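You operate a simulated robot arm through the tools that you are given. There is no shell and no other tool. Be economical: measure what you need, move in short steps, check, and stop when the job is done.

You are at the controls of a simulated robot arm. One attempt, no reset.

## Task
Put things in order on the worktop. At the end: the clear dosing ball stands where the red brush stood; the cream pad stands where the clear dosing ball stood; the grey pumice stone stands where the cream pad stood; the red brush stands on top of the pink pad; whatever was shut is shut again. Leave all else as you found it, and nothing knocked over.

The check looks at the end state, three seconds after you hand in, the way a careful person would. Anything else that was tipped, shoved, dropped, spilled or broken makes it a failure.

## Robot
A 7-joint arm with a two-finger parallel gripper, fixed in place. Base frame: the origin is at the foot of the arm, x ahead of it, y to its left, z up; the work surface is at about z = 0. Readings come in cm, degrees, newtons and seconds.
With the tool pointing down near the work surface it reaches from about 24 to 62 cm from the base axis. Its first joint turns from -66.0 to 66.0 degrees. Payload 2.6 kg.
Tool frame: the origin (TCP) lies between the finger pads and is the grasp point; the fingertips stand 3 cm ahead of it; z points along the fingers, y is the line along which they close. The gripper opens to 9.4 cm. The fingers are 2.8 cm wide and 1 cm thick; the gripper's body (5 by 9.6 cm) begins 5.5 cm behind the TCP.
Orientation is that of the tool frame in the base frame, as a unit quaternion [x, y, z, w]. With the fingers straight down and closing along the base's y, the tool's x points along the base's -x, its y along +y and its z along -z.

## Interface
- The arm moves only by the tool drive_tool. Its argument "commands" is a list of rows, each an object of numbers (a shift or turn left out is 0, a gripper value left out holds the last): "dx", "dy", "dz": the shift along the base's x, y, z in mm; "wx", "wy", "wz": the turn, a rotation vector about the base's x, y, z in degrees. In form: [{"dx": .., "dy": .., "dz": .., "wx": .., "wy": .., "wz": ..}, ...]. A call has 1 to 20 rows; each row shifts and turns the commanded pose from where the row before left it. "hand" is the gripper command, from -1 (shut) to 1 (fully open), values between in proportion, set as the call begins (left out, the last holds). Rows are played at 5 a second. More than 5 cm and 8.6 degrees between two rows, or a gripper value outside its range, and nothing of the call is played. A pose out of reach is approached as far as the arm can. The call stops where the force on the tool passes 40 N (or 10 N more than at its start, if that is more) or the arm is blocked; 0.2 s more then pass. The fingers move at their own pace (about 7.2 cm/s each) and stop on an object; they squeeze with about 22 N. The grip force told is the motor's: it shows also when the fingers shut on nothing. Time passes only in rows, and 0.2 s behind the last, so rows that do not move let the fingers close. It gives the time, the measured TCP pose, the force on the tool (base axes), the opening and the grip force at its end, in the units of the frame above (readings bear some noise).
- Cameras (640 x 400 px; columns grow to the right, rows downward): "scene" is fixed at [3.5, 42.02, 58.5]; the picture's right is [-0.81, -0.59, 0.00], its down [-0.30, 0.40, -0.87] and it looks along [0.51, -0.70, -0.50] (base axes); focal length 348 px, centre (320, 200). "wrist" rides on the gripper at [7.6, 1.4, -10.2] in the tool frame; the picture's right is [-0.18, 0.98, 0.00], its down [-0.75, -0.14, -0.64] and it looks along [-0.63, -0.12, 0.77] (tool axes); focal length 243 px, centre (320, 200). There is no depth. A picture from a camera that has moved, and an enlarged one, comes with that camera's place and axes in the base frame and with its lens. The place of the scene camera against the robot may be out by one fixed shift of up to 1.8 cm in any direction.
- capture(camera): a new picture of that camera. No time passes.
- inspect(camera, box): a new picture of the part [left, top, right, bottom] of that camera's present view, enlarged. No time passes.
- hand_in(): hands the job in; it is judged then, once.

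Work in short steps. Places have to be worked out from the pictures, the camera data and where the tool is seen: move nearer, look again, correct. Check each grasp and each placing, and mend what went wrong. You have 120 turns and 76 pictures in all, those below and enlarged ones among them. Open the gripper and draw the arm clear of the work before you hand the job in, unless the task says otherwise; then end with one line.

The tools are called after "Request:" as name(argument=value, ...) on one line, values as JSON. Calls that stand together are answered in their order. drive_tool: Moves the arm, as the interface text tells. Its arguments: {"type":"object","properties":{"commands":{"type":"array","items":{"type":"object","properties":{"dx":{"type":"number"},"dy":{"type":"number"},"dz":{"type":"number"},"wx":{"type":"number"},"wy":{"type":"number"},"wz":{"type":"number"}}}},"hand":{"type":"number"}},"required":["commands"]} The other tools are called the same way: capture (camera) takes a picture; inspect (camera, box) takes an enlarged picture of a part of a camera's view; hand_in () hands the job in.

At the start:

```text
time: 0.0
tool_pos: [39.51, 4.77, 29.14]
orientation: [0.0, 1.0, 0.0, 0.0]
ft_force: [0.0, -0.5, -0.5]
grip_width: 9.4
grip_force: 0.1
```

scene: 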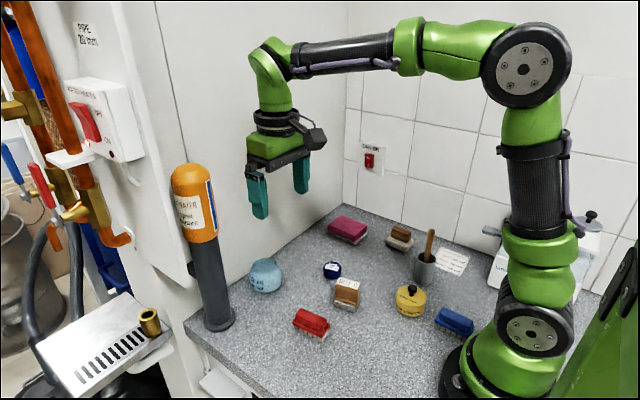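
wrist: 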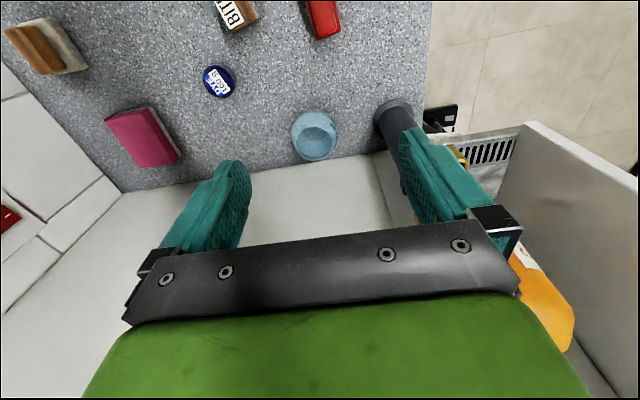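

I'll begin by enlarging the worktop to identify the objects.

Request:
inspect(camera="scene", box=[230, 200, 390, 300])

Request:
inspect(camera="scene", box=[270, 250, 490, 388])

Request:
inspect(camera="scene", box=[370, 190, 530, 290])

```text
4.00 times, centred on (310, 250) of scene
camera zoom: at [3.5, 42.02, 58.5], right [-0.81, -0.59, 0.0], down [-0.3, 0.4, -0.87], along [0.51, -0.7, -0.5], focal length 1394 px, centre (360, 0)
```

zoom: 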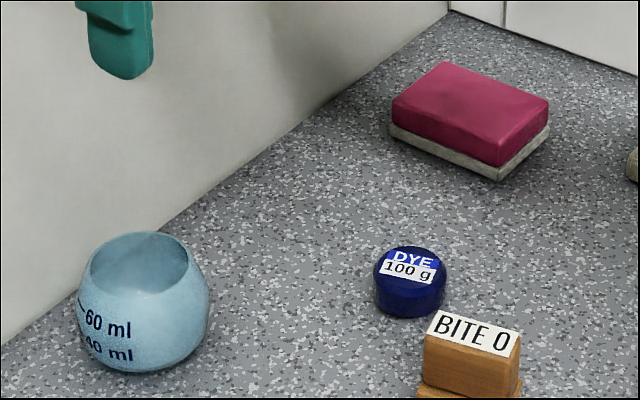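

```text
2.90 times, centred on (380, 319) of scene
camera zoom: at [3.5, 42.02, 58.5], right [-0.81, -0.59, 0.0], down [-0.3, 0.4, -0.87], along [0.51, -0.7, -0.5], focal length 1010 px, centre (146, -145)
```

zoom: 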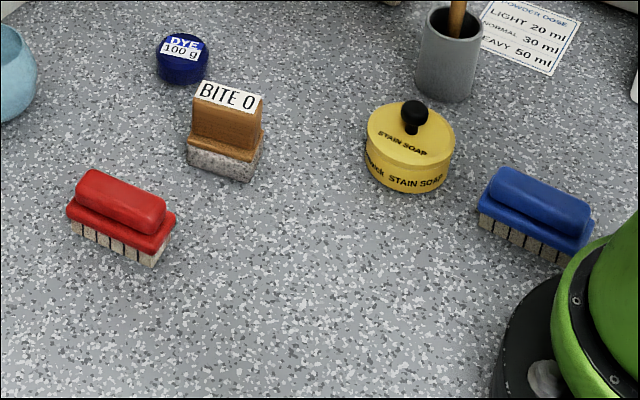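

```text
4.00 times, centred on (450, 240) of scene
camera zoom: at [3.5, 42.02, 58.5], right [-0.81, -0.59, 0.0], down [-0.3, 0.4, -0.87], along [0.51, -0.7, -0.5], focal length 1394 px, centre (-200, 40)
```

zoom: 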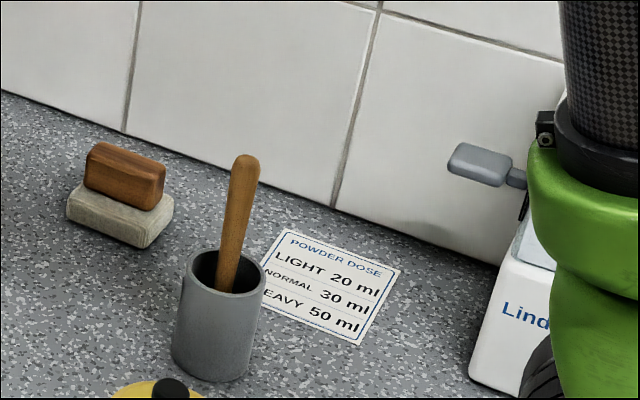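

The two wood-handled pads need a closer look, as does the tin. I'll move the wrist camera back to look over them.

Request:
drive_tool(commands=[{"dx": -40, "dy": -30}, {"dx": -40, "dy": -35}, {"dx": -40, "dy": -35}, {"dy": -35}, {}])

Request:
capture(camera="wrist")

```text
refused: row 2 steps farther than a row can; nothing moved
```

```text
70 pictures are left
camera wrist: at [31.94, 6.04, 39.27], right [0.18, 0.98, 0.0], down [0.75, -0.14, 0.64], along [0.63, -0.12, -0.77], focal length 243 px, centre (320, 200)
```

wrist: 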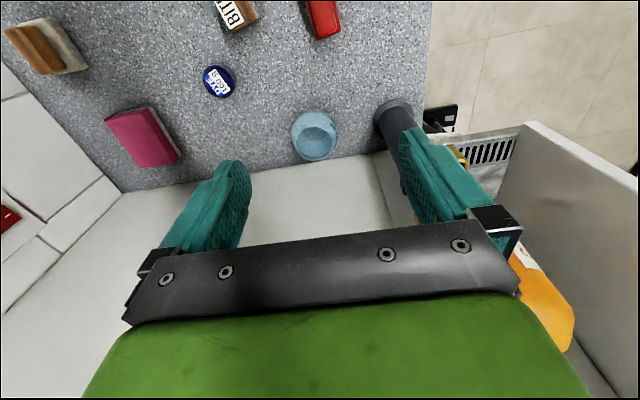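

The step was just over 5 cm per row; I'll use smaller steps.

Request:
drive_tool(commands=[{"dx": -30, "dy": -30}, {"dx": -30, "dy": -35}, {"dx": -30, "dy": -35}, {"dx": -20, "dy": -35}, {}])

Request:
capture(camera="wrist")

Request:
capture(camera="scene")

```text
time: 1.2
tool_pos: [28.52, -8.83, 29.23]
orientation: [0.0, 1.0, 0.0, 0.001]
ft_force: [-0.1, 0.0, -0.5]
grip_width: 9.4
grip_force: 0.0
```

```text
69 pictures are left
camera wrist: at [20.87, -7.38, 39.5], right [0.18, 0.98, 0.0], down [0.75, -0.14, 0.64], along [0.63, -0.12, -0.77], focal length 243 px, centre (320, 200)
```

wrist: 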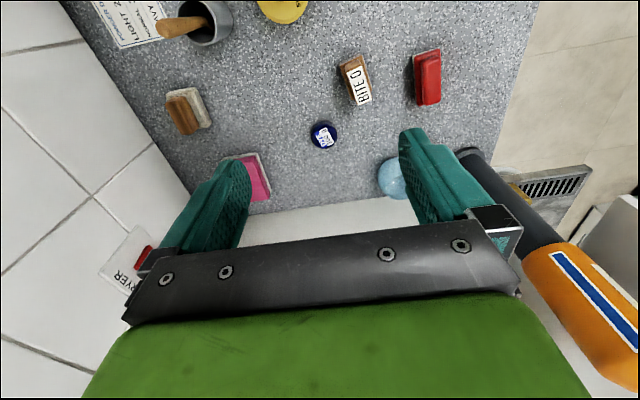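

```text
68 pictures are left
```

scene: 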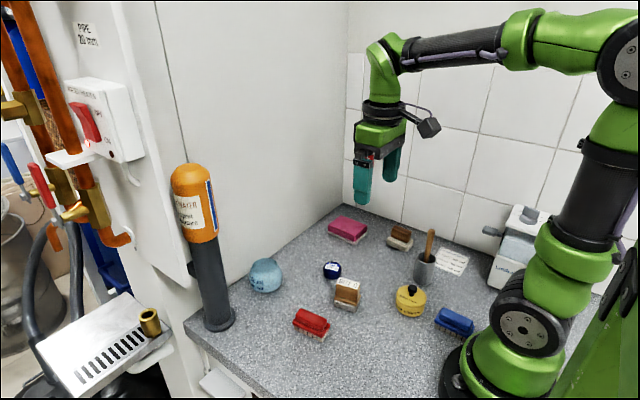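

Now I'll zoom on the two wood-handled items and the machine at the right.

Request:
inspect(camera="wrist", box=[310, 35, 390, 85])

Request:
inspect(camera="wrist", box=[150, 80, 230, 130])

Request:
inspect(camera="scene", box=[430, 190, 590, 290])

Request:
inspect(camera="scene", box=[320, 260, 400, 310])

```text
8.00 times, centred on (350, 60) of wrist
camera zoom: at [20.87, -7.38, 39.5], right [0.18, 0.98, 0.0], down [0.75, -0.14, 0.64], along [0.63, -0.12, -0.77], focal length 1941 px, centre (80, 1320)
```

zoom: 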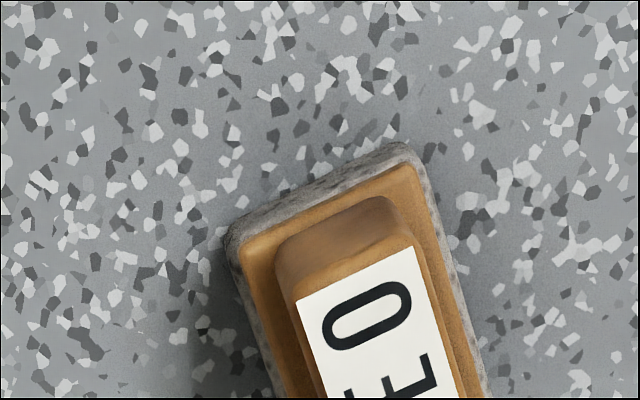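

```text
8.00 times, centred on (190, 105) of wrist
camera zoom: at [20.87, -7.38, 39.5], right [0.18, 0.98, 0.0], down [0.75, -0.14, 0.64], along [0.63, -0.12, -0.77], focal length 1941 px, centre (1360, 960)
```

zoom: 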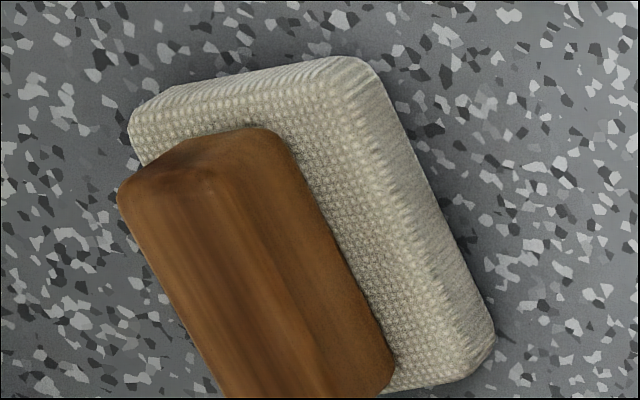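

```text
4.00 times, centred on (510, 240) of scene
camera zoom: at [3.5, 42.02, 58.5], right [-0.81, -0.59, 0.0], down [-0.3, 0.4, -0.87], along [0.51, -0.7, -0.5], focal length 1394 px, centre (-440, 40)
```

zoom: 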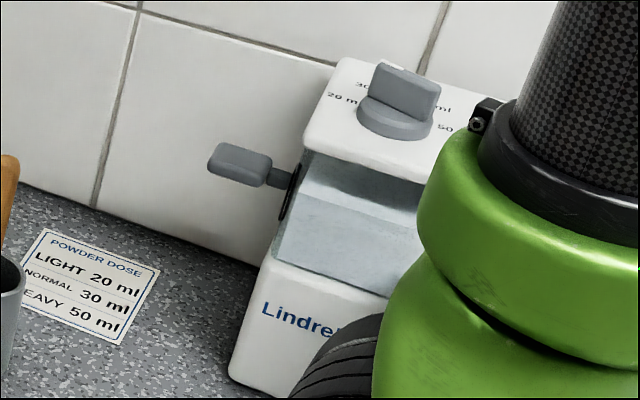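

```text
8.00 times, centred on (360, 285) of scene
camera zoom: at [3.5, 42.02, 58.5], right [-0.81, -0.59, 0.0], down [-0.3, 0.4, -0.87], along [0.51, -0.7, -0.5], focal length 2787 px, centre (0, -480)
```

zoom: 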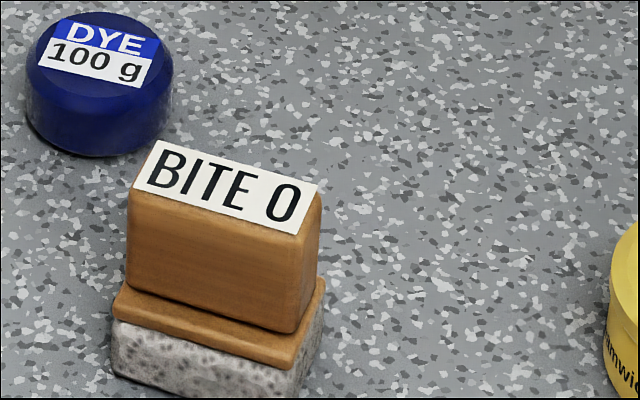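

BITE 0 has a pumice-textured grey base, so it is the pumice; the fabric pad with the wooden handle is the cream pad. No lids are involved. I judge the red brush near (32, 5.3) with its long axis along x, so I'll go above it at z 15.

Request:
drive_tool(commands=[{"dx": 7, "dy": 28, "dz": -20}, {"dx": 7, "dy": 28, "dz": -30}, {"dx": 7, "dy": 28, "dz": -30}, {"dx": 7, "dy": 28, "dz": -30}, {"dx": 7, "dy": 29, "dz": -32}, {}])

Request:
capture(camera="wrist")

```text
time: 2.6
tool_pos: [31.93, 5.39, 14.89]
orientation: [0.001, 1.0, 0.0, 0.0]
ft_force: [-0.2, -0.6, 0.2]
grip_width: 9.4
grip_force: 0.0
```

```text
63 pictures are left
camera wrist: at [24.38, 6.87, 25.09], right [0.19, 0.98, 0.0], down [0.75, -0.14, 0.64], along [0.63, -0.12, -0.77], focal length 243 px, centre (320, 200)
```

wrist: 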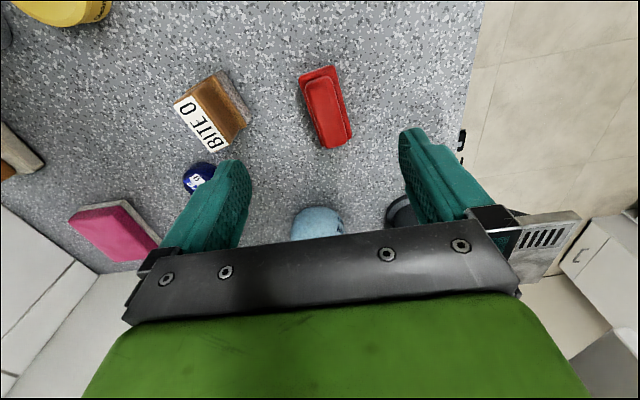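

Brush centre computes to about (32.0, 6.0), axis turned about +4° from x. I'll align and go down to TCP z ≈ 4.3 so the tips stay about 1.3 above the surface, then look before closing.

Request:
drive_tool(commands=[{"dx": 1, "dy": 6, "wz": 4, "dz": -20}, {"dz": -30}, {"dz": -30}, {"dz": -26}, {}])

Request:
capture(camera="wrist")

Request:
inspect(camera="scene", box=[240, 260, 400, 360])

```text
time: 3.8
tool_pos: [32.06, 5.97, 4.2]
orientation: [-0.033, 0.999, 0.0, 0.0]
ft_force: [0.3, -0.3, 0.1]
grip_width: 9.35
grip_force: 0.0
```

```text
62 pictures are left
camera wrist: at [24.36, 6.73, 14.41], right [0.12, 0.99, 0.0], down [0.76, -0.09, 0.64], along [0.64, -0.07, -0.77], focal length 243 px, centre (320, 200)
```

wrist: 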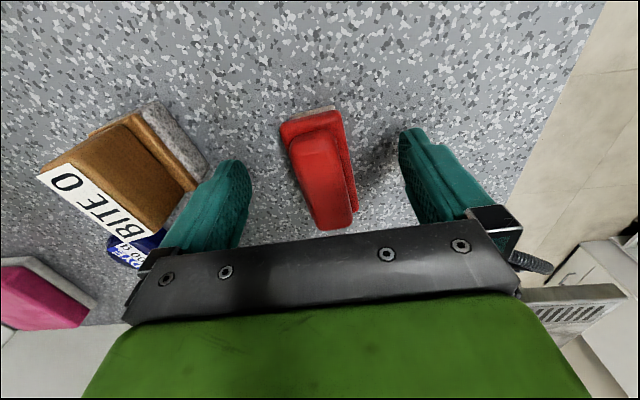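

```text
4.00 times, centred on (320, 310) of scene
camera zoom: at [3.5, 42.02, 58.5], right [-0.81, -0.59, 0.0], down [-0.3, 0.4, -0.87], along [0.51, -0.7, -0.5], focal length 1394 px, centre (320, -240)
```

zoom: 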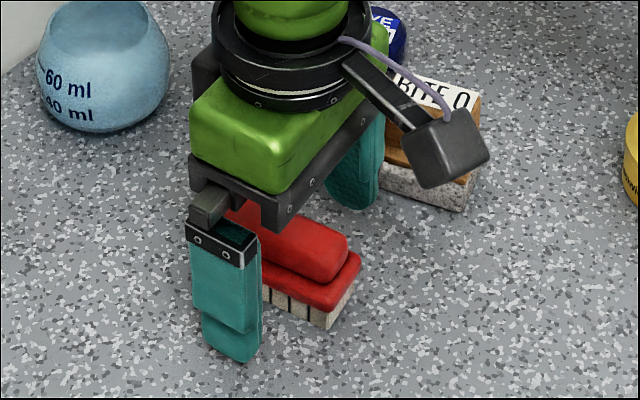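

The brush sits centred between the fingers and well aligned, at about (32.0, 6.2). Closing now.

Request:
drive_tool(commands=[{"dy": 2}, {}, {}, {}, {}], hand=-1)

```text
time: 5.0
tool_pos: [32.05, 6.04, 4.19]
orientation: [-0.035, 0.999, 0.0, 0.0]
ft_force: [-0.2, 0.6, -0.5]
grip_width: 3.34
grip_force: 22.5
```

Gripped at 3.3 cm. I'll lift it and carry it above the pink pad at about (43.9, -25.3).

Request:
drive_tool(commands=[{"dz": 15}, {"dz": 40}, {"dz": 45}, {"dz": 40}, {"dx": 15, "dy": -40}, {"dx": 15, "dy": -40}, {"dx": 15, "dy": -40}, {"dx": 15, "dy": -40}, {"dx": 15, "dy": -40}, {"dx": 15, "dy": -40}, {"dx": 15, "dy": -40}, {"dx": 14, "dy": -33}, {}, {}])

Request:
capture(camera="wrist")

Request:
inspect(camera="scene", box=[270, 150, 430, 250])

```text
time: 8.0
tool_pos: [44.31, -25.17, 18.3]
orientation: [-0.034, 0.999, 0.0, 0.0]
ft_force: [-0.4, -0.4, 0.5]
grip_width: 0.01
grip_force: 22.0
```

```text
60 pictures are left
camera wrist: at [36.42, -24.28, 28.61], right [0.12, 0.99, 0.0], down [0.76, -0.09, 0.64], along [0.64, -0.07, -0.77], focal length 243 px, centre (320, 200)
```

wrist: 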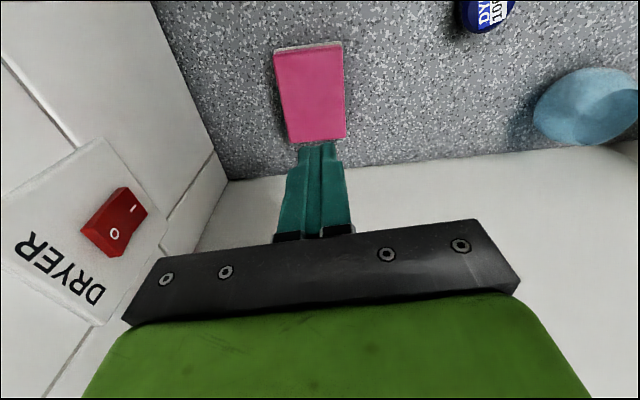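

```text
4.00 times, centred on (350, 200) of scene
camera zoom: at [3.5, 42.02, 58.5], right [-0.81, -0.59, 0.0], down [-0.3, 0.4, -0.87], along [0.51, -0.7, -0.5], focal length 1394 px, centre (200, 200)
```

zoom: 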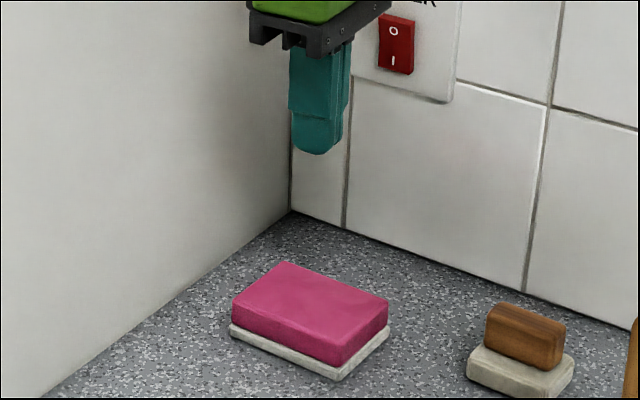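

The grip is empty: the brush slipped out on the way. I'll look for where it is.

Request:
capture(camera="scene")

Request:
inspect(camera="scene", box=[240, 260, 400, 360])

```text
58 pictures are left
```

scene: 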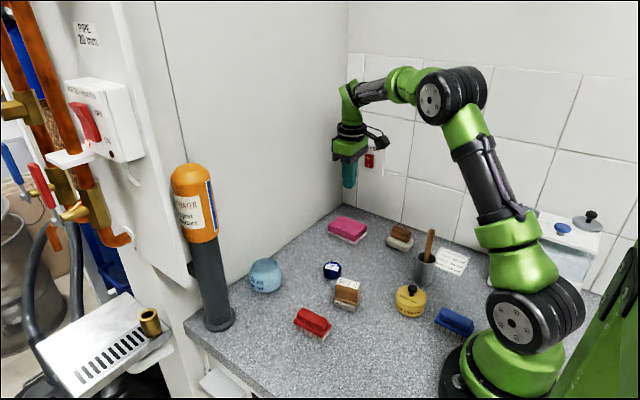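

```text
4.00 times, centred on (320, 310) of scene
camera zoom: at [3.5, 42.02, 58.5], right [-0.81, -0.59, 0.0], down [-0.3, 0.4, -0.87], along [0.51, -0.7, -0.5], focal length 1394 px, centre (320, -240)
```

zoom: 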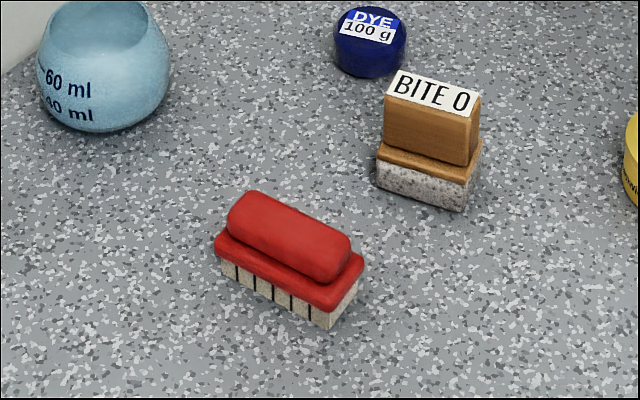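

Luckily the brush slipped at once and still stands upright at practically its old spot. The pink pad's centre works out to (44.5, -25.7), long axis along x. I'll go back over the brush and grip it lower this time.

Request:
drive_tool(commands=[{"dx": -15, "dy": 40}, {"dx": -15, "dy": 40}, {"dx": -15, "dy": 40}, {"dx": -15, "dy": 40}, {"dx": -15, "dy": 40}, {"dx": -15, "dy": 40}, {"dx": -15, "dy": 40}, {"dx": -18, "dy": 32, "dz": -20}, {"dz": -15}, {}], hand=1)

Request:
capture(camera="wrist")

```text
time: 10.2
tool_pos: [31.72, 6.11, 14.78]
orientation: [-0.034, 0.999, 0.0, 0.0]
ft_force: [0.1, -0.3, 0.3]
grip_width: 9.4
grip_force: 0.0
```

```text
56 pictures are left
camera wrist: at [23.92, 6.92, 24.97], right [0.12, 0.99, 0.0], down [0.76, -0.09, 0.64], along [0.64, -0.07, -0.77], focal length 243 px, centre (320, 200)
```

wrist: 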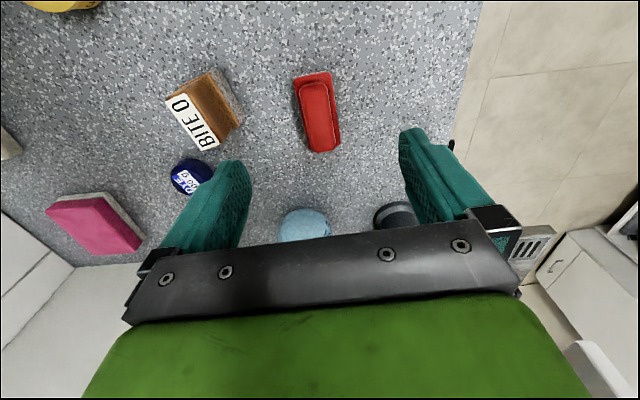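

Brush centre is now (32.1, 6.05). Descending to TCP z ≈ 3.3, then closing.

Request:
drive_tool(commands=[{"dx": 4, "dz": -40}, {"dz": -40}, {"dz": -20}, {"dz": -14}, {}])

Request:
drive_tool(commands=[{}, {}, {}, {}, {}], hand=-1)

Request:
drive_tool(commands=[{"dz": 5}, {"dz": 10}, {"dz": 15}, {}, {}])

Request:
capture(camera="wrist")

Request:
inspect(camera="scene", box=[240, 250, 400, 350])

```text
time: 11.4
tool_pos: [32.23, 5.89, 3.39]
orientation: [-0.034, 0.999, -0.001, 0.001]
ft_force: [0.0, 0.0, -0.1]
grip_width: 9.42
grip_force: 0.1
```

```text
time: 12.6
tool_pos: [32.04, 5.96, 3.35]
orientation: [-0.034, 0.999, 0.0, -0.001]
ft_force: [0.6, 0.4, -0.1]
grip_width: 3.32
grip_force: 22.1
```

```text
time: 13.8
tool_pos: [32.11, 6.04, 6.43]
orientation: [-0.034, 0.999, 0.0, 0.0]
ft_force: [0.5, 0.3, -0.6]
grip_width: 3.31
grip_force: 22.4
```

```text
55 pictures are left
camera wrist: at [24.46, 6.78, 16.65], right [0.12, 0.99, 0.0], down [0.76, -0.09, 0.64], along [0.64, -0.07, -0.77], focal length 243 px, centre (320, 200)
```

wrist: 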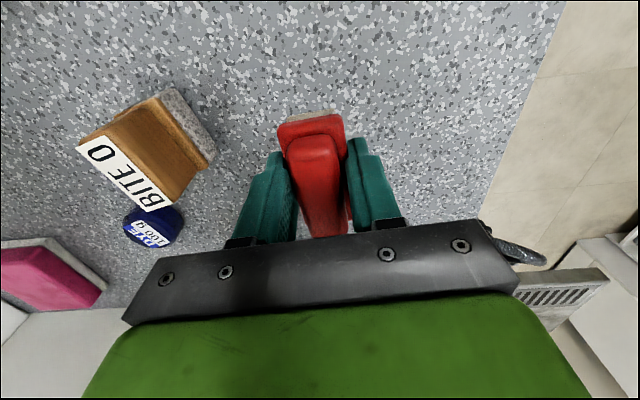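

```text
4.00 times, centred on (320, 300) of scene
camera zoom: at [3.5, 42.02, 58.49], right [-0.81, -0.59, 0.0], down [-0.3, 0.4, -0.87], along [0.51, -0.7, -0.5], focal length 1394 px, centre (320, -200)
```

zoom: 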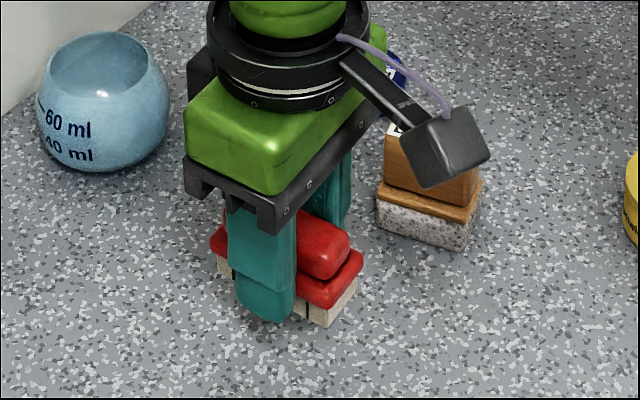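

The grip seems to be holding at 3.31. I'll lift gently further and recheck.

Request:
drive_tool(commands=[{"dz": 20}, {"dz": 20}, {"dz": 20}, {"dz": 20}, {"dz": 20}, {"dz": 20}, {}])

Request:
inspect(camera="scene", box=[240, 220, 400, 320])

```text
time: 15.4
tool_pos: [32.23, 6.25, 18.41]
orientation: [-0.034, 0.999, 0.0, -0.001]
ft_force: [0.0, 0.2, 0.0]
grip_width: 3.31
grip_force: 22.0
```

```text
4.00 times, centred on (320, 270) of scene
camera zoom: at [3.5, 42.02, 58.49], right [-0.81, -0.59, 0.0], down [-0.3, 0.4, -0.87], along [0.51, -0.7, -0.5], focal length 1394 px, centre (320, -80)
```

zoom: 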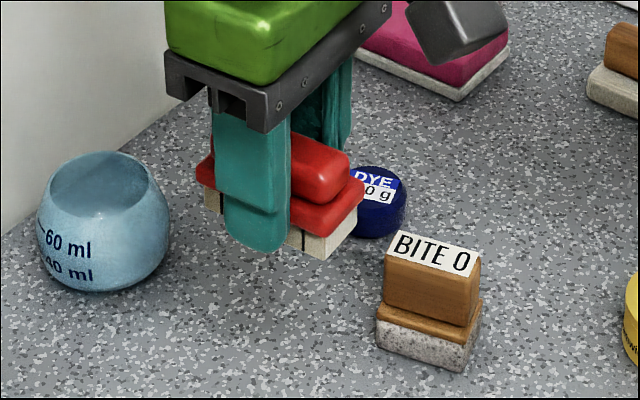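

Held firmly. Carrying it above the pink pad at (44.5, -25.7), turning back 4° to match the pad.

Request:
drive_tool(commands=[{"dx": 12, "dy": -31}, {"dx": 12, "dy": -32}, {"dx": 12, "dy": -32}, {"dx": 12, "dy": -32}, {"dx": 12, "dy": -32}, {"dx": 12, "dy": -32}, {"dx": 12, "dy": -32}, {"dx": 13, "dy": -32}, {"dx": 13, "dy": -32}, {"dx": 13, "dy": -30, "wz": -4}, {}, {}])

Request:
capture(camera="wrist")

Request:
inspect(camera="scene", box=[270, 150, 430, 250])

```text
time: 18.0
tool_pos: [44.58, -25.63, 18.49]
orientation: [0.001, 1.0, 0.0, 0.0]
ft_force: [0.0, 0.4, -1.0]
grip_width: 3.31
grip_force: 21.5
```

```text
52 pictures are left
camera wrist: at [36.96, -24.36, 28.7], right [0.19, 0.98, 0.0], down [0.75, -0.14, 0.64], along [0.63, -0.12, -0.77], focal length 243 px, centre (320, 200)
```

wrist: 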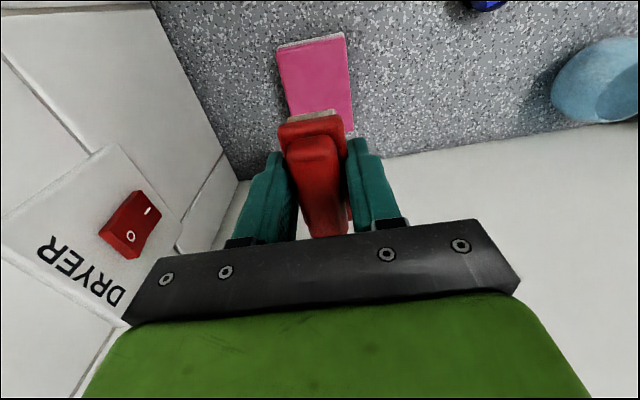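

```text
4.00 times, centred on (350, 200) of scene
camera zoom: at [3.5, 42.02, 58.5], right [-0.81, -0.59, 0.0], down [-0.3, 0.4, -0.87], along [0.51, -0.7, -0.5], focal length 1394 px, centre (200, 200)
```

zoom: 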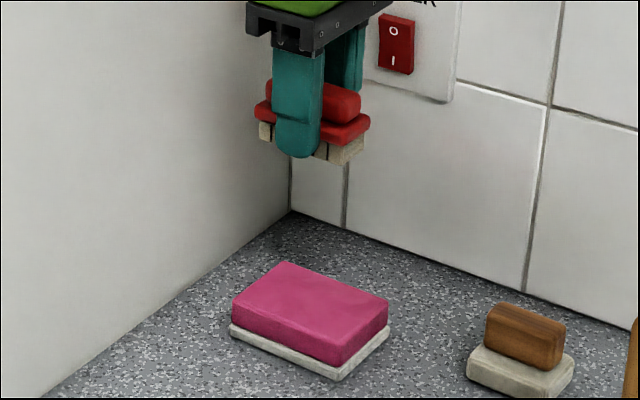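

Aligned over the pad. The pad top is about z 2.7, so contact should come near TCP z 6.0; I'll descend to 7 and look.

Request:
drive_tool(commands=[{"dz": -30}, {"dz": -30}, {"dz": -30}, {"dz": -23}, {}])

Request:
inspect(camera="scene", box=[300, 180, 400, 243])

Request:
capture(camera="wrist")

```text
time: 19.2
tool_pos: [44.61, -25.75, 6.99]
orientation: [0.001, 1.0, 0.0, 0.0]
ft_force: [-1.0, 0.6, -0.6]
grip_width: 3.32
grip_force: 22.1
```

```text
6.35 times, centred on (350, 212) of scene
camera zoom: at [3.5, 42.02, 58.5], right [-0.81, -0.59, 0.0], down [-0.3, 0.4, -0.87], along [0.51, -0.7, -0.5], focal length 2212 px, centre (130, 127)
```

zoom: 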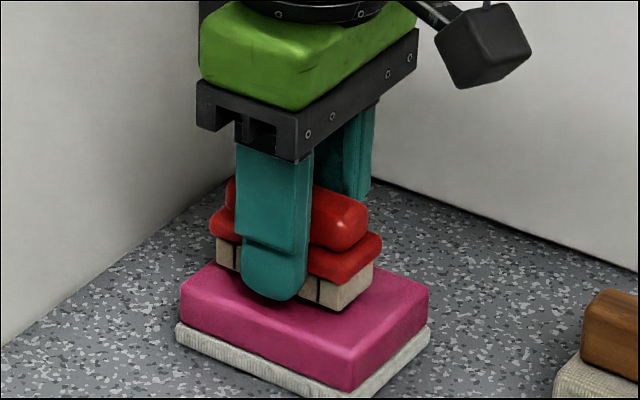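

```text
49 pictures are left
camera wrist: at [36.98, -24.29, 17.27], right [0.18, 0.98, 0.0], down [0.75, -0.14, 0.64], along [0.63, -0.12, -0.77], focal length 243 px, centre (320, 200)
```

wrist: 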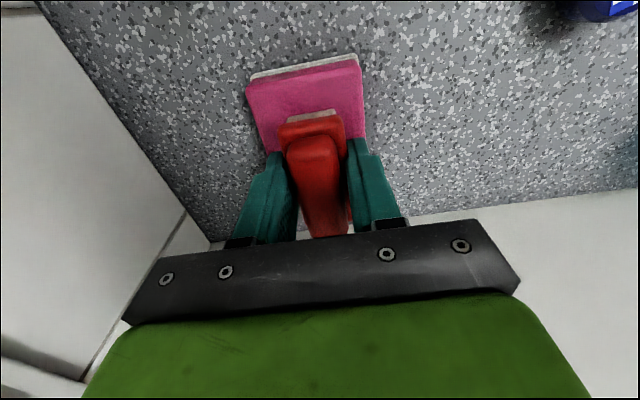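

Well centred on the pad. Lowering in 1 mm steps while watching the force.

Request:
drive_tool(commands=[{"dz": -1}, {"dz": -1}, {"dz": -1}, {"dz": -1}, {"dz": -1}, {"dz": -1}, {"dz": -1}, {}])

Request:
inspect(camera="scene", box=[320, 195, 380, 233])

```text
time: 21.0
tool_pos: [44.64, -25.61, 6.49]
orientation: [0.001, 1.0, -0.001, 0.002]
ft_force: [-8.6, 4.5, 29.0]
grip_width: 3.33
grip_force: 21.5
```

```text
10.53 times, centred on (350, 214) of scene
camera zoom: at [3.49, 42.03, 58.49], right [-0.81, -0.59, 0.0], down [-0.3, 0.4, -0.87], along [0.51, -0.7, -0.5], focal length 3668 px, centre (4, 53)
```

zoom: 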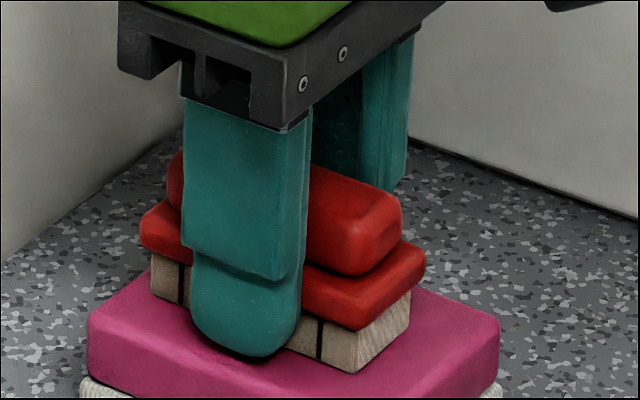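

Contact reached (29 N). I'll relieve the pressure by 2 mm, then release.

Request:
drive_tool(commands=[{"dz": 1}, {"dz": 1}, {}])

Request:
drive_tool(commands=[{}, {}, {}], hand=-0.1)

Request:
drive_tool(commands=[{"dz": 10}, {"dz": 30}, {"dz": 40}, {"dz": 40}, {}])

Request:
inspect(camera="scene", box=[300, 190, 400, 253])

Request:
capture(camera="wrist")

```text
time: 21.8
tool_pos: [44.48, -25.7, 6.48]
orientation: [-0.001, 1.0, -0.001, 0.0]
ft_force: [5.5, -3.1, 13.1]
grip_width: 3.33
grip_force: 22.6
```

```text
time: 22.6
tool_pos: [44.5, -25.67, 6.43]
orientation: [0.001, 1.0, -0.001, -0.001]
ft_force: [-0.1, -0.9, -0.4]
grip_width: 4.22
grip_force: 0.1
```

```text
time: 23.8
tool_pos: [44.25, -25.66, 18.63]
orientation: [0.001, 1.0, 0.0, 0.0]
ft_force: [0.3, -0.6, 0.2]
grip_width: 4.22
grip_force: 0.0
```

```text
6.35 times, centred on (350, 222) of scene
camera zoom: at [3.5, 42.02, 58.5], right [-0.81, -0.59, 0.0], down [-0.3, 0.4, -0.87], along [0.51, -0.7, -0.5], focal length 2212 px, centre (130, 64)
```

zoom: 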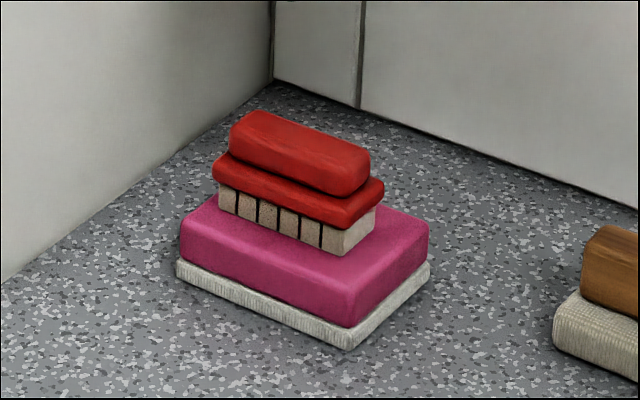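

```text
46 pictures are left
camera wrist: at [36.65, -24.37, 28.82], right [0.18, 0.98, 0.0], down [0.75, -0.14, 0.64], along [0.63, -0.12, -0.77], focal length 243 px, centre (320, 200)
```

wrist: 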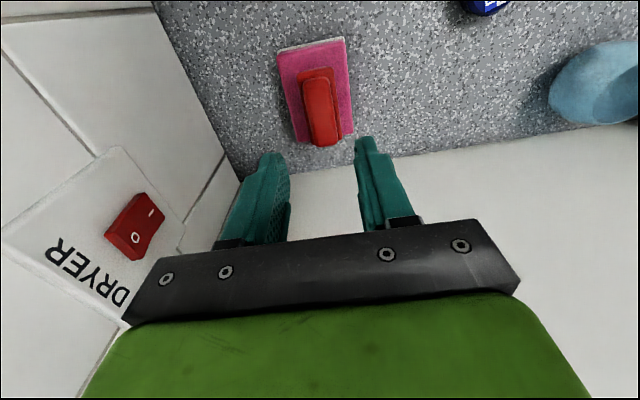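

Red brush stands neatly on the pink pad. Next the dosing ball near (48.5, 1.9); I'll open the hand and go above it.

Request:
drive_tool(commands=[{"dx": 0, "dy": 40}, {"dx": 0, "dy": 40}, {"dx": 5, "dy": 40}, {"dx": 5, "dy": 40}, {"dx": 5, "dy": 40}, {"dx": 5, "dy": 40}, {"dx": 5, "dy": 37}, {}, {}], hand=1)

Request:
capture(camera="wrist")

Request:
inspect(camera="wrist", box=[250, 60, 410, 160])

```text
time: 25.8
tool_pos: [47.13, 2.23, 18.6]
orientation: [0.001, 1.0, 0.0, 0.0]
ft_force: [-0.2, 0.0, -0.3]
grip_width: 9.41
grip_force: 0.1
```

```text
45 pictures are left
camera wrist: at [39.56, 3.67, 28.72], right [0.18, 0.98, 0.0], down [0.75, -0.14, 0.64], along [0.63, -0.12, -0.77], focal length 243 px, centre (320, 200)
```

wrist: 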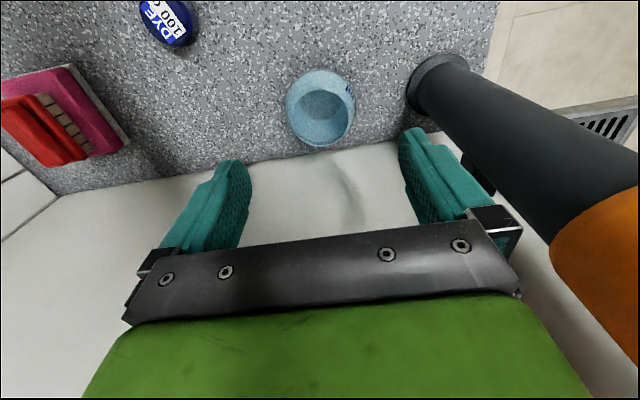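

```text
4.00 times, centred on (330, 110) of wrist
camera zoom: at [39.56, 3.67, 28.72], right [0.18, 0.98, 0.0], down [0.75, -0.14, 0.64], along [0.63, -0.12, -0.77], focal length 970 px, centre (280, 560)
```

zoom: 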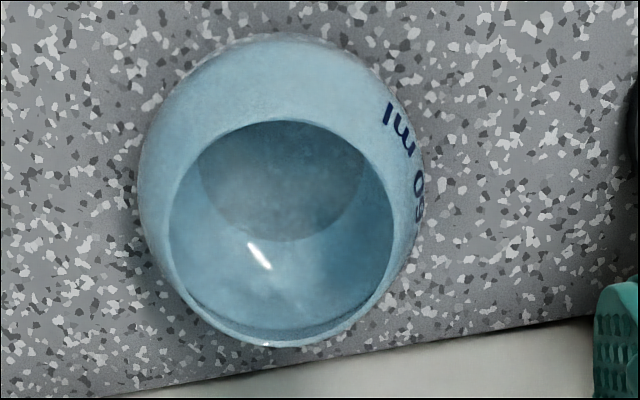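

The ball is empty, centre about (48.3, 2.0), diameter 7.5 cm, close to the wall. I'll align and descend to z 9 for a check.

Request:
drive_tool(commands=[{"dx": 12, "dy": -2}, {"dz": -30}, {"dz": -35}, {"dz": -31}, {}])

Request:
capture(camera="wrist")

Request:
inspect(camera="scene", box=[180, 190, 340, 290])

```text
time: 27.0
tool_pos: [47.95, 1.92, 8.9]
orientation: [0.001, 1.0, 0.0, 0.0]
ft_force: [-0.4, 0.8, -0.1]
grip_width: 9.42
grip_force: 0.1
```

```text
43 pictures are left
camera wrist: at [40.42, 3.32, 19.06], right [0.18, 0.98, 0.0], down [0.75, -0.14, 0.64], along [0.63, -0.12, -0.77], focal length 243 px, centre (320, 200)
```

wrist: 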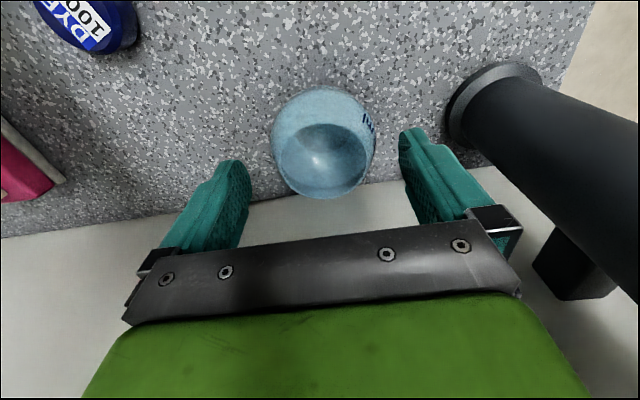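

```text
4.00 times, centred on (260, 240) of scene
camera zoom: at [3.5, 42.02, 58.5], right [-0.81, -0.59, 0.0], down [-0.3, 0.4, -0.87], along [0.51, -0.7, -0.5], focal length 1394 px, centre (560, 40)
```

zoom: 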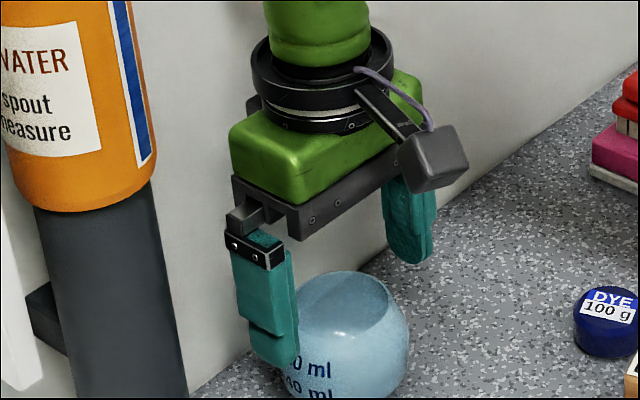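

Ball centre confirmed at (48.2, 2.0). Descending to z 3.3 with fingers either side.

Request:
drive_tool(commands=[{"dx": 2, "dy": 1, "dz": -20}, {"dz": -20}, {"dz": -16}, {}, {}])

Request:
capture(camera="wrist")

```text
time: 28.2
tool_pos: [48.19, 1.9, 3.35]
orientation: [-0.001, 1.0, 0.0, -0.001]
ft_force: [1.0, 0.5, 0.1]
grip_width: 9.42
grip_force: 0.1
```

```text
41 pictures are left
camera wrist: at [40.62, 3.33, 13.59], right [0.18, 0.98, 0.0], down [0.75, -0.14, 0.64], along [0.63, -0.12, -0.77], focal length 243 px, centre (320, 200)
```

wrist: 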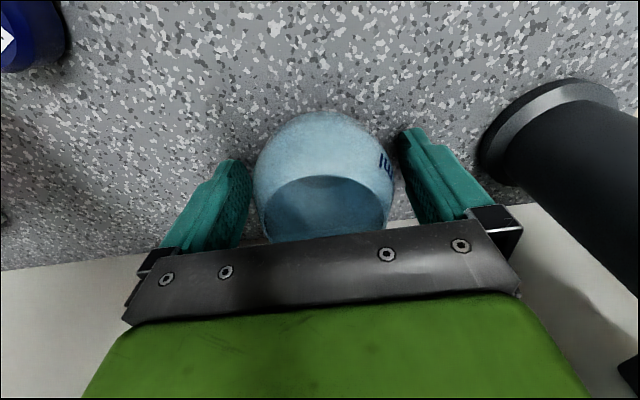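

Ball nearly centred; small +2 mm correction, then close.

Request:
drive_tool(commands=[{"dy": 2}, {}])

Request:
drive_tool(commands=[{}, {}, {}, {}], hand=-1)

Request:
drive_tool(commands=[{"dz": 5}, {"dz": 10}, {"dz": 15}, {}, {}])

Request:
capture(camera="wrist")

Request:
inspect(camera="scene", box=[200, 210, 360, 310])

```text
time: 28.8
tool_pos: [48.22, 2.06, 3.38]
orientation: [0.001, 1.0, 0.0, 0.0]
ft_force: [-0.6, 0.9, 0.2]
grip_width: 9.39
grip_force: 0.0
```

```text
time: 29.8
tool_pos: [48.19, 2.1, 3.46]
orientation: [-0.001, 1.0, 0.0, 0.0]
ft_force: [1.0, 0.1, 1.0]
grip_width: 7.48
grip_force: 22.2
```

```text
time: 31.0
tool_pos: [48.4, 2.07, 6.41]
orientation: [0.0, 1.0, 0.0, 0.0]
ft_force: [-0.6, 0.0, 0.3]
grip_width: 7.47
grip_force: 22.2
```

```text
40 pictures are left
camera wrist: at [40.73, 3.5, 16.6], right [0.18, 0.98, 0.0], down [0.75, -0.14, 0.64], along [0.63, -0.12, -0.77], focal length 243 px, centre (320, 200)
```

wrist: 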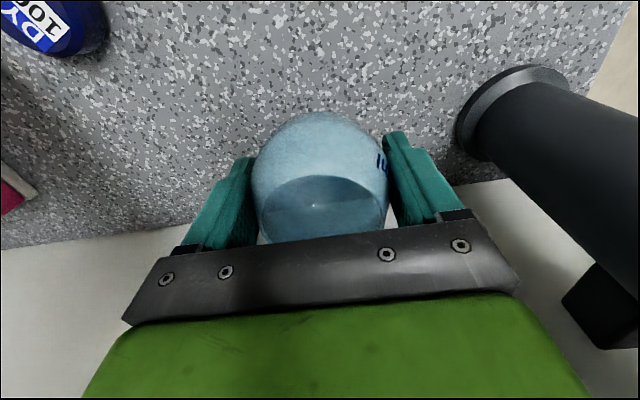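

```text
4.00 times, centred on (280, 260) of scene
camera zoom: at [3.5, 42.02, 58.5], right [-0.81, -0.59, 0.0], down [-0.3, 0.4, -0.87], along [0.51, -0.7, -0.5], focal length 1394 px, centre (480, -40)
```

zoom: 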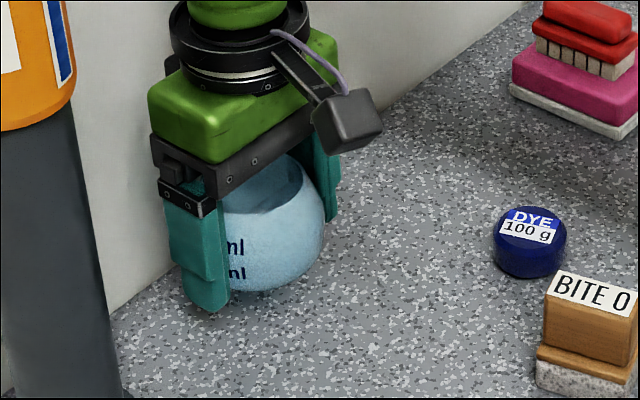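

Ball held at 7.47 cm. Lifting to z 12 and carrying it to the brush's old place (32.05, 6.1).

Request:
drive_tool(commands=[{"dz": 25}, {"dz": 30}, {"dx": -25, "dy": 5}, {"dx": -30, "dy": 8}, {"dx": -30, "dy": 8}, {"dx": -30, "dy": 8}, {"dx": -25, "dy": 6}, {"dx": -22, "dy": 5}, {}, {}])

Request:
drive_tool(commands=[{"dz": -30}, {"dz": -25}, {"dz": -15}, {"dz": -7}, {}])

Request:
capture(camera="wrist")

Request:
inspect(camera="scene", box=[240, 260, 400, 360])

```text
time: 33.2
tool_pos: [32.0, 6.12, 11.89]
orientation: [-0.001, 1.0, 0.0, 0.0]
ft_force: [-0.2, 0.5, 0.2]
grip_width: 7.46
grip_force: 22.0
```

```text
time: 34.4
tool_pos: [32.08, 6.16, 4.25]
orientation: [0.0, 1.0, 0.0, 0.0]
ft_force: [0.6, -0.3, -0.2]
grip_width: 7.48
grip_force: 21.2
```

```text
38 pictures are left
camera wrist: at [24.43, 7.51, 14.41], right [0.18, 0.98, 0.0], down [0.75, -0.14, 0.64], along [0.63, -0.12, -0.77], focal length 243 px, centre (320, 200)
```

wrist: 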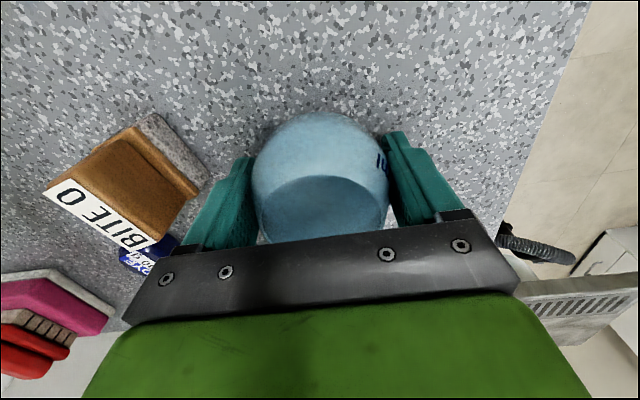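

```text
4.00 times, centred on (320, 310) of scene
camera zoom: at [3.5, 42.02, 58.5], right [-0.81, -0.59, 0.0], down [-0.3, 0.4, -0.87], along [0.51, -0.7, -0.5], focal length 1394 px, centre (320, -240)
```

zoom: 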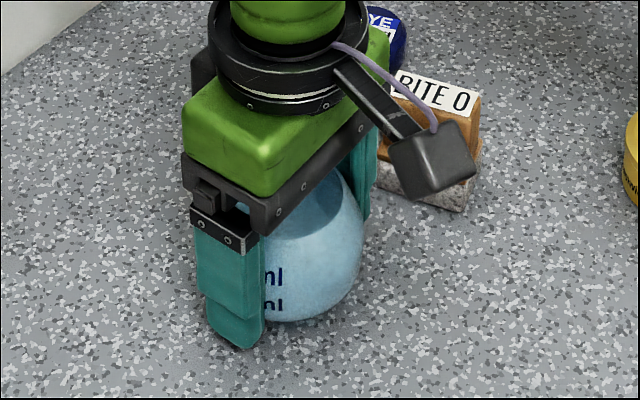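

Right over the spot. Lowering gently the last 8 mm.

Request:
drive_tool(commands=[{"dz": -2}, {"dz": -2}, {"dz": -2}, {"dz": -2}, {}])

```text
time: 35.6
tool_pos: [32.07, 6.09, 3.42]
orientation: [0.001, 1.0, 0.0, 0.001]
ft_force: [-2.6, 0.9, 10.8]
grip_width: 7.45
grip_force: 21.8
```

Contact felt (about 11 N). Releasing and rising.

Request:
drive_tool(commands=[{}, {}, {}], hand=1)

Request:
drive_tool(commands=[{"dz": 10}, {"dz": 30}, {"dz": 40}, {"dz": 40}, {}])

Request:
capture(camera="wrist")

```text
time: 36.4
tool_pos: [32.01, 6.03, 3.32]
orientation: [-0.001, 1.0, 0.0, 0.0]
ft_force: [0.1, -0.7, 0.0]
grip_width: 9.38
grip_force: 0.2
```

```text
time: 37.6
tool_pos: [32.19, 6.1, 15.3]
orientation: [0.001, 1.0, 0.001, -0.001]
ft_force: [-0.6, 0.4, -0.1]
grip_width: 9.38
grip_force: 0.0
```

```text
36 pictures are left
camera wrist: at [24.51, 7.56, 25.49], right [0.19, 0.98, 0.0], down [0.75, -0.14, 0.64], along [0.63, -0.12, -0.77], focal length 243 px, centre (320, 200)
```

wrist: 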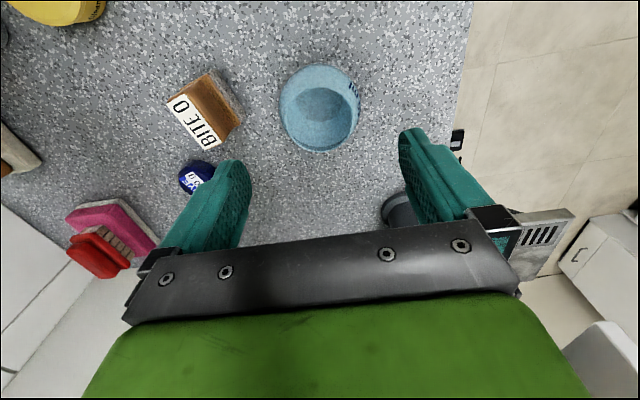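

Ball stands at (32.1, 6.1). Next the cream pad, estimated at (30.2, -29.6); I'll move above it at z ≈ 20.

Request:
drive_tool(commands=[{"dz": 47}, {"dx": -2, "dy": -45}, {"dx": -3, "dy": -45}, {"dx": -3, "dy": -45}, {"dx": -3, "dy": -45}, {"dx": -3, "dy": -45}, {"dx": -3, "dy": -45}, {"dx": -3, "dy": -45}, {"dx": 0, "dy": -42}, {}, {}])

Request:
capture(camera="wrist")

```text
time: 40.0
tool_pos: [30.37, -29.55, 19.86]
orientation: [0.0, 1.0, 0.0, 0.0]
ft_force: [-0.4, -0.5, -0.9]
grip_width: 9.43
grip_force: 0.1
```

```text
35 pictures are left
camera wrist: at [22.69, -28.28, 30.09], right [0.18, 0.98, 0.0], down [0.75, -0.14, 0.64], along [0.63, -0.12, -0.77], focal length 243 px, centre (320, 200)
```

wrist: 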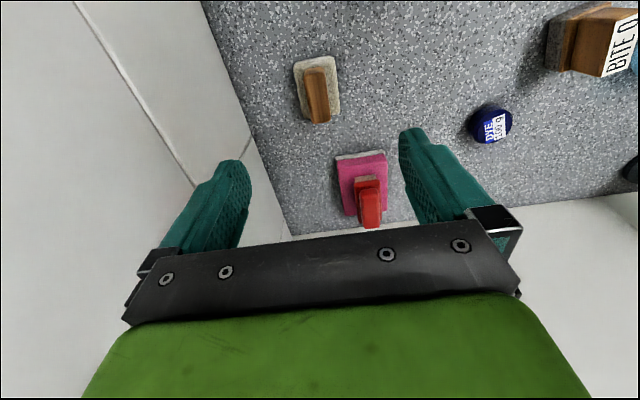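

Zooming on the cream pad to measure its pose.

Request:
inspect(camera="wrist", box=[270, 50, 366, 110])

Request:
inspect(camera="scene", box=[370, 215, 434, 255])

```text
6.67 times, centred on (318, 80) of wrist
camera zoom: at [22.69, -28.28, 30.09], right [0.18, 0.98, 0.0], down [0.75, -0.14, 0.64], along [0.63, -0.12, -0.77], focal length 1618 px, centre (333, 1000)
```

zoom: 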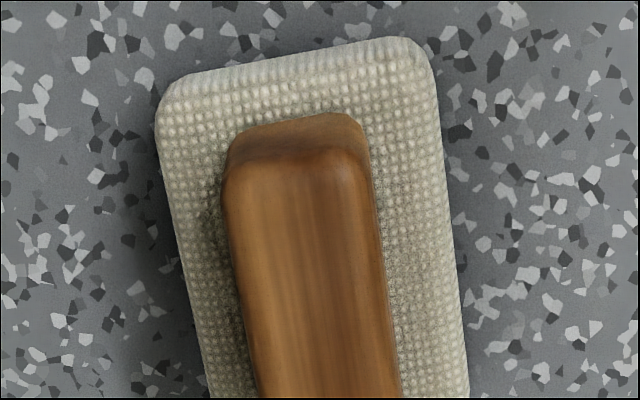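

```text
10.00 times, centred on (402, 235) of scene
camera zoom: at [3.5, 42.02, 58.5], right [-0.81, -0.59, 0.0], down [-0.3, 0.4, -0.87], along [0.51, -0.7, -0.5], focal length 3484 px, centre (-500, -150)
```

zoom: 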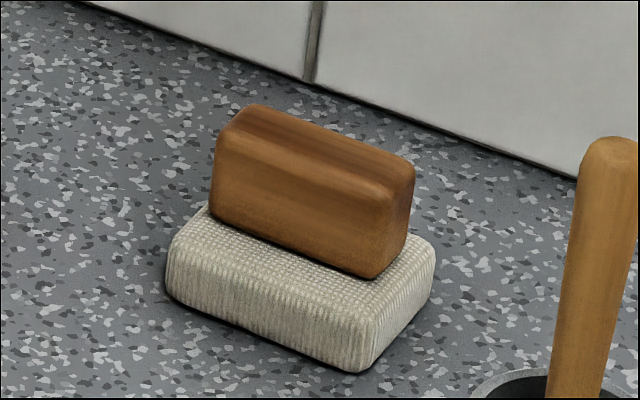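

Cream pad centre ≈ (30.4, -30.0), turned about -3°. I'll align and descend to z 9 for a look; plan is to grip the wooden handle with tips just above the pad.

Request:
drive_tool(commands=[{"dy": -4, "wz": -3}, {"dz": -35}, {"dz": -40}, {"dz": -34}, {}])

Request:
capture(camera="wrist")

Request:
inspect(camera="scene", box=[360, 195, 440, 245])

```text
time: 41.2
tool_pos: [30.2, -30.0, 8.91]
orientation: [0.027, 1.0, -0.001, 0.0]
ft_force: [0.5, -0.3, -0.6]
grip_width: 9.41
grip_force: 0.0
```

```text
32 pictures are left
camera wrist: at [22.69, -28.25, 19.2], right [0.24, 0.97, 0.0], down [0.74, -0.18, 0.64], along [0.62, -0.15, -0.77], focal length 243 px, centre (320, 200)
```

wrist: 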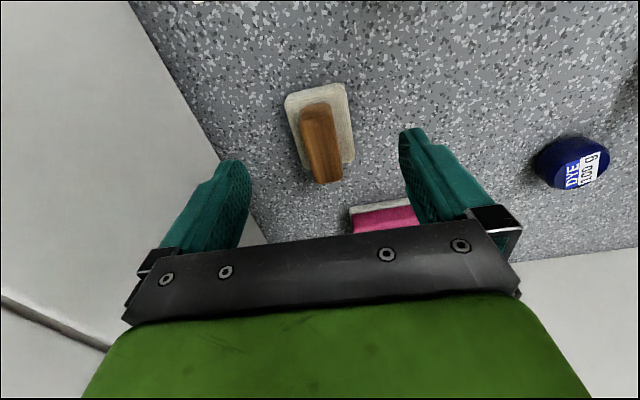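

```text
8.00 times, centred on (400, 220) of scene
camera zoom: at [3.5, 42.02, 58.5], right [-0.81, -0.59, 0.0], down [-0.3, 0.4, -0.87], along [0.51, -0.7, -0.5], focal length 2787 px, centre (-320, 40)
```

zoom: 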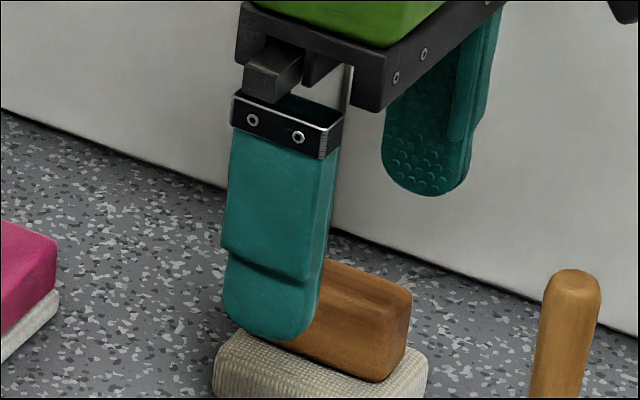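

Centred well at about (30.05, -30.0). Descending to z 5.2 and closing on the handle.

Request:
drive_tool(commands=[{"dx": -1, "dz": -15}, {"dz": -12}, {"dz": -10}, {}])

Request:
inspect(camera="scene", box=[360, 205, 440, 255])

```text
time: 42.2
tool_pos: [30.03, -29.9, 5.35]
orientation: [0.027, 1.0, 0.0, 0.0]
ft_force: [0.0, -0.2, 0.9]
grip_width: 9.4
grip_force: 0.0
```

```text
8.00 times, centred on (400, 230) of scene
camera zoom: at [3.5, 42.02, 58.5], right [-0.81, -0.59, 0.0], down [-0.3, 0.4, -0.87], along [0.51, -0.7, -0.5], focal length 2787 px, centre (-320, -40)
```

zoom: 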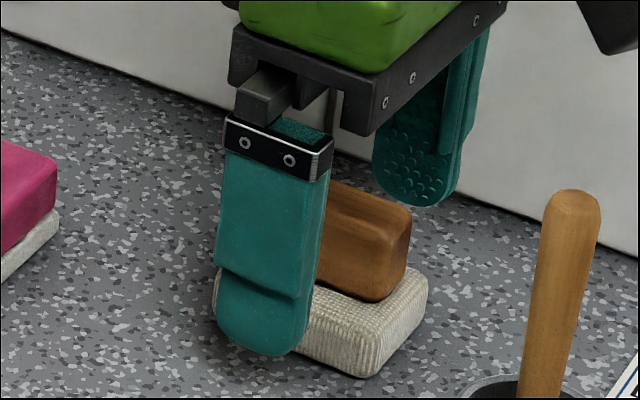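

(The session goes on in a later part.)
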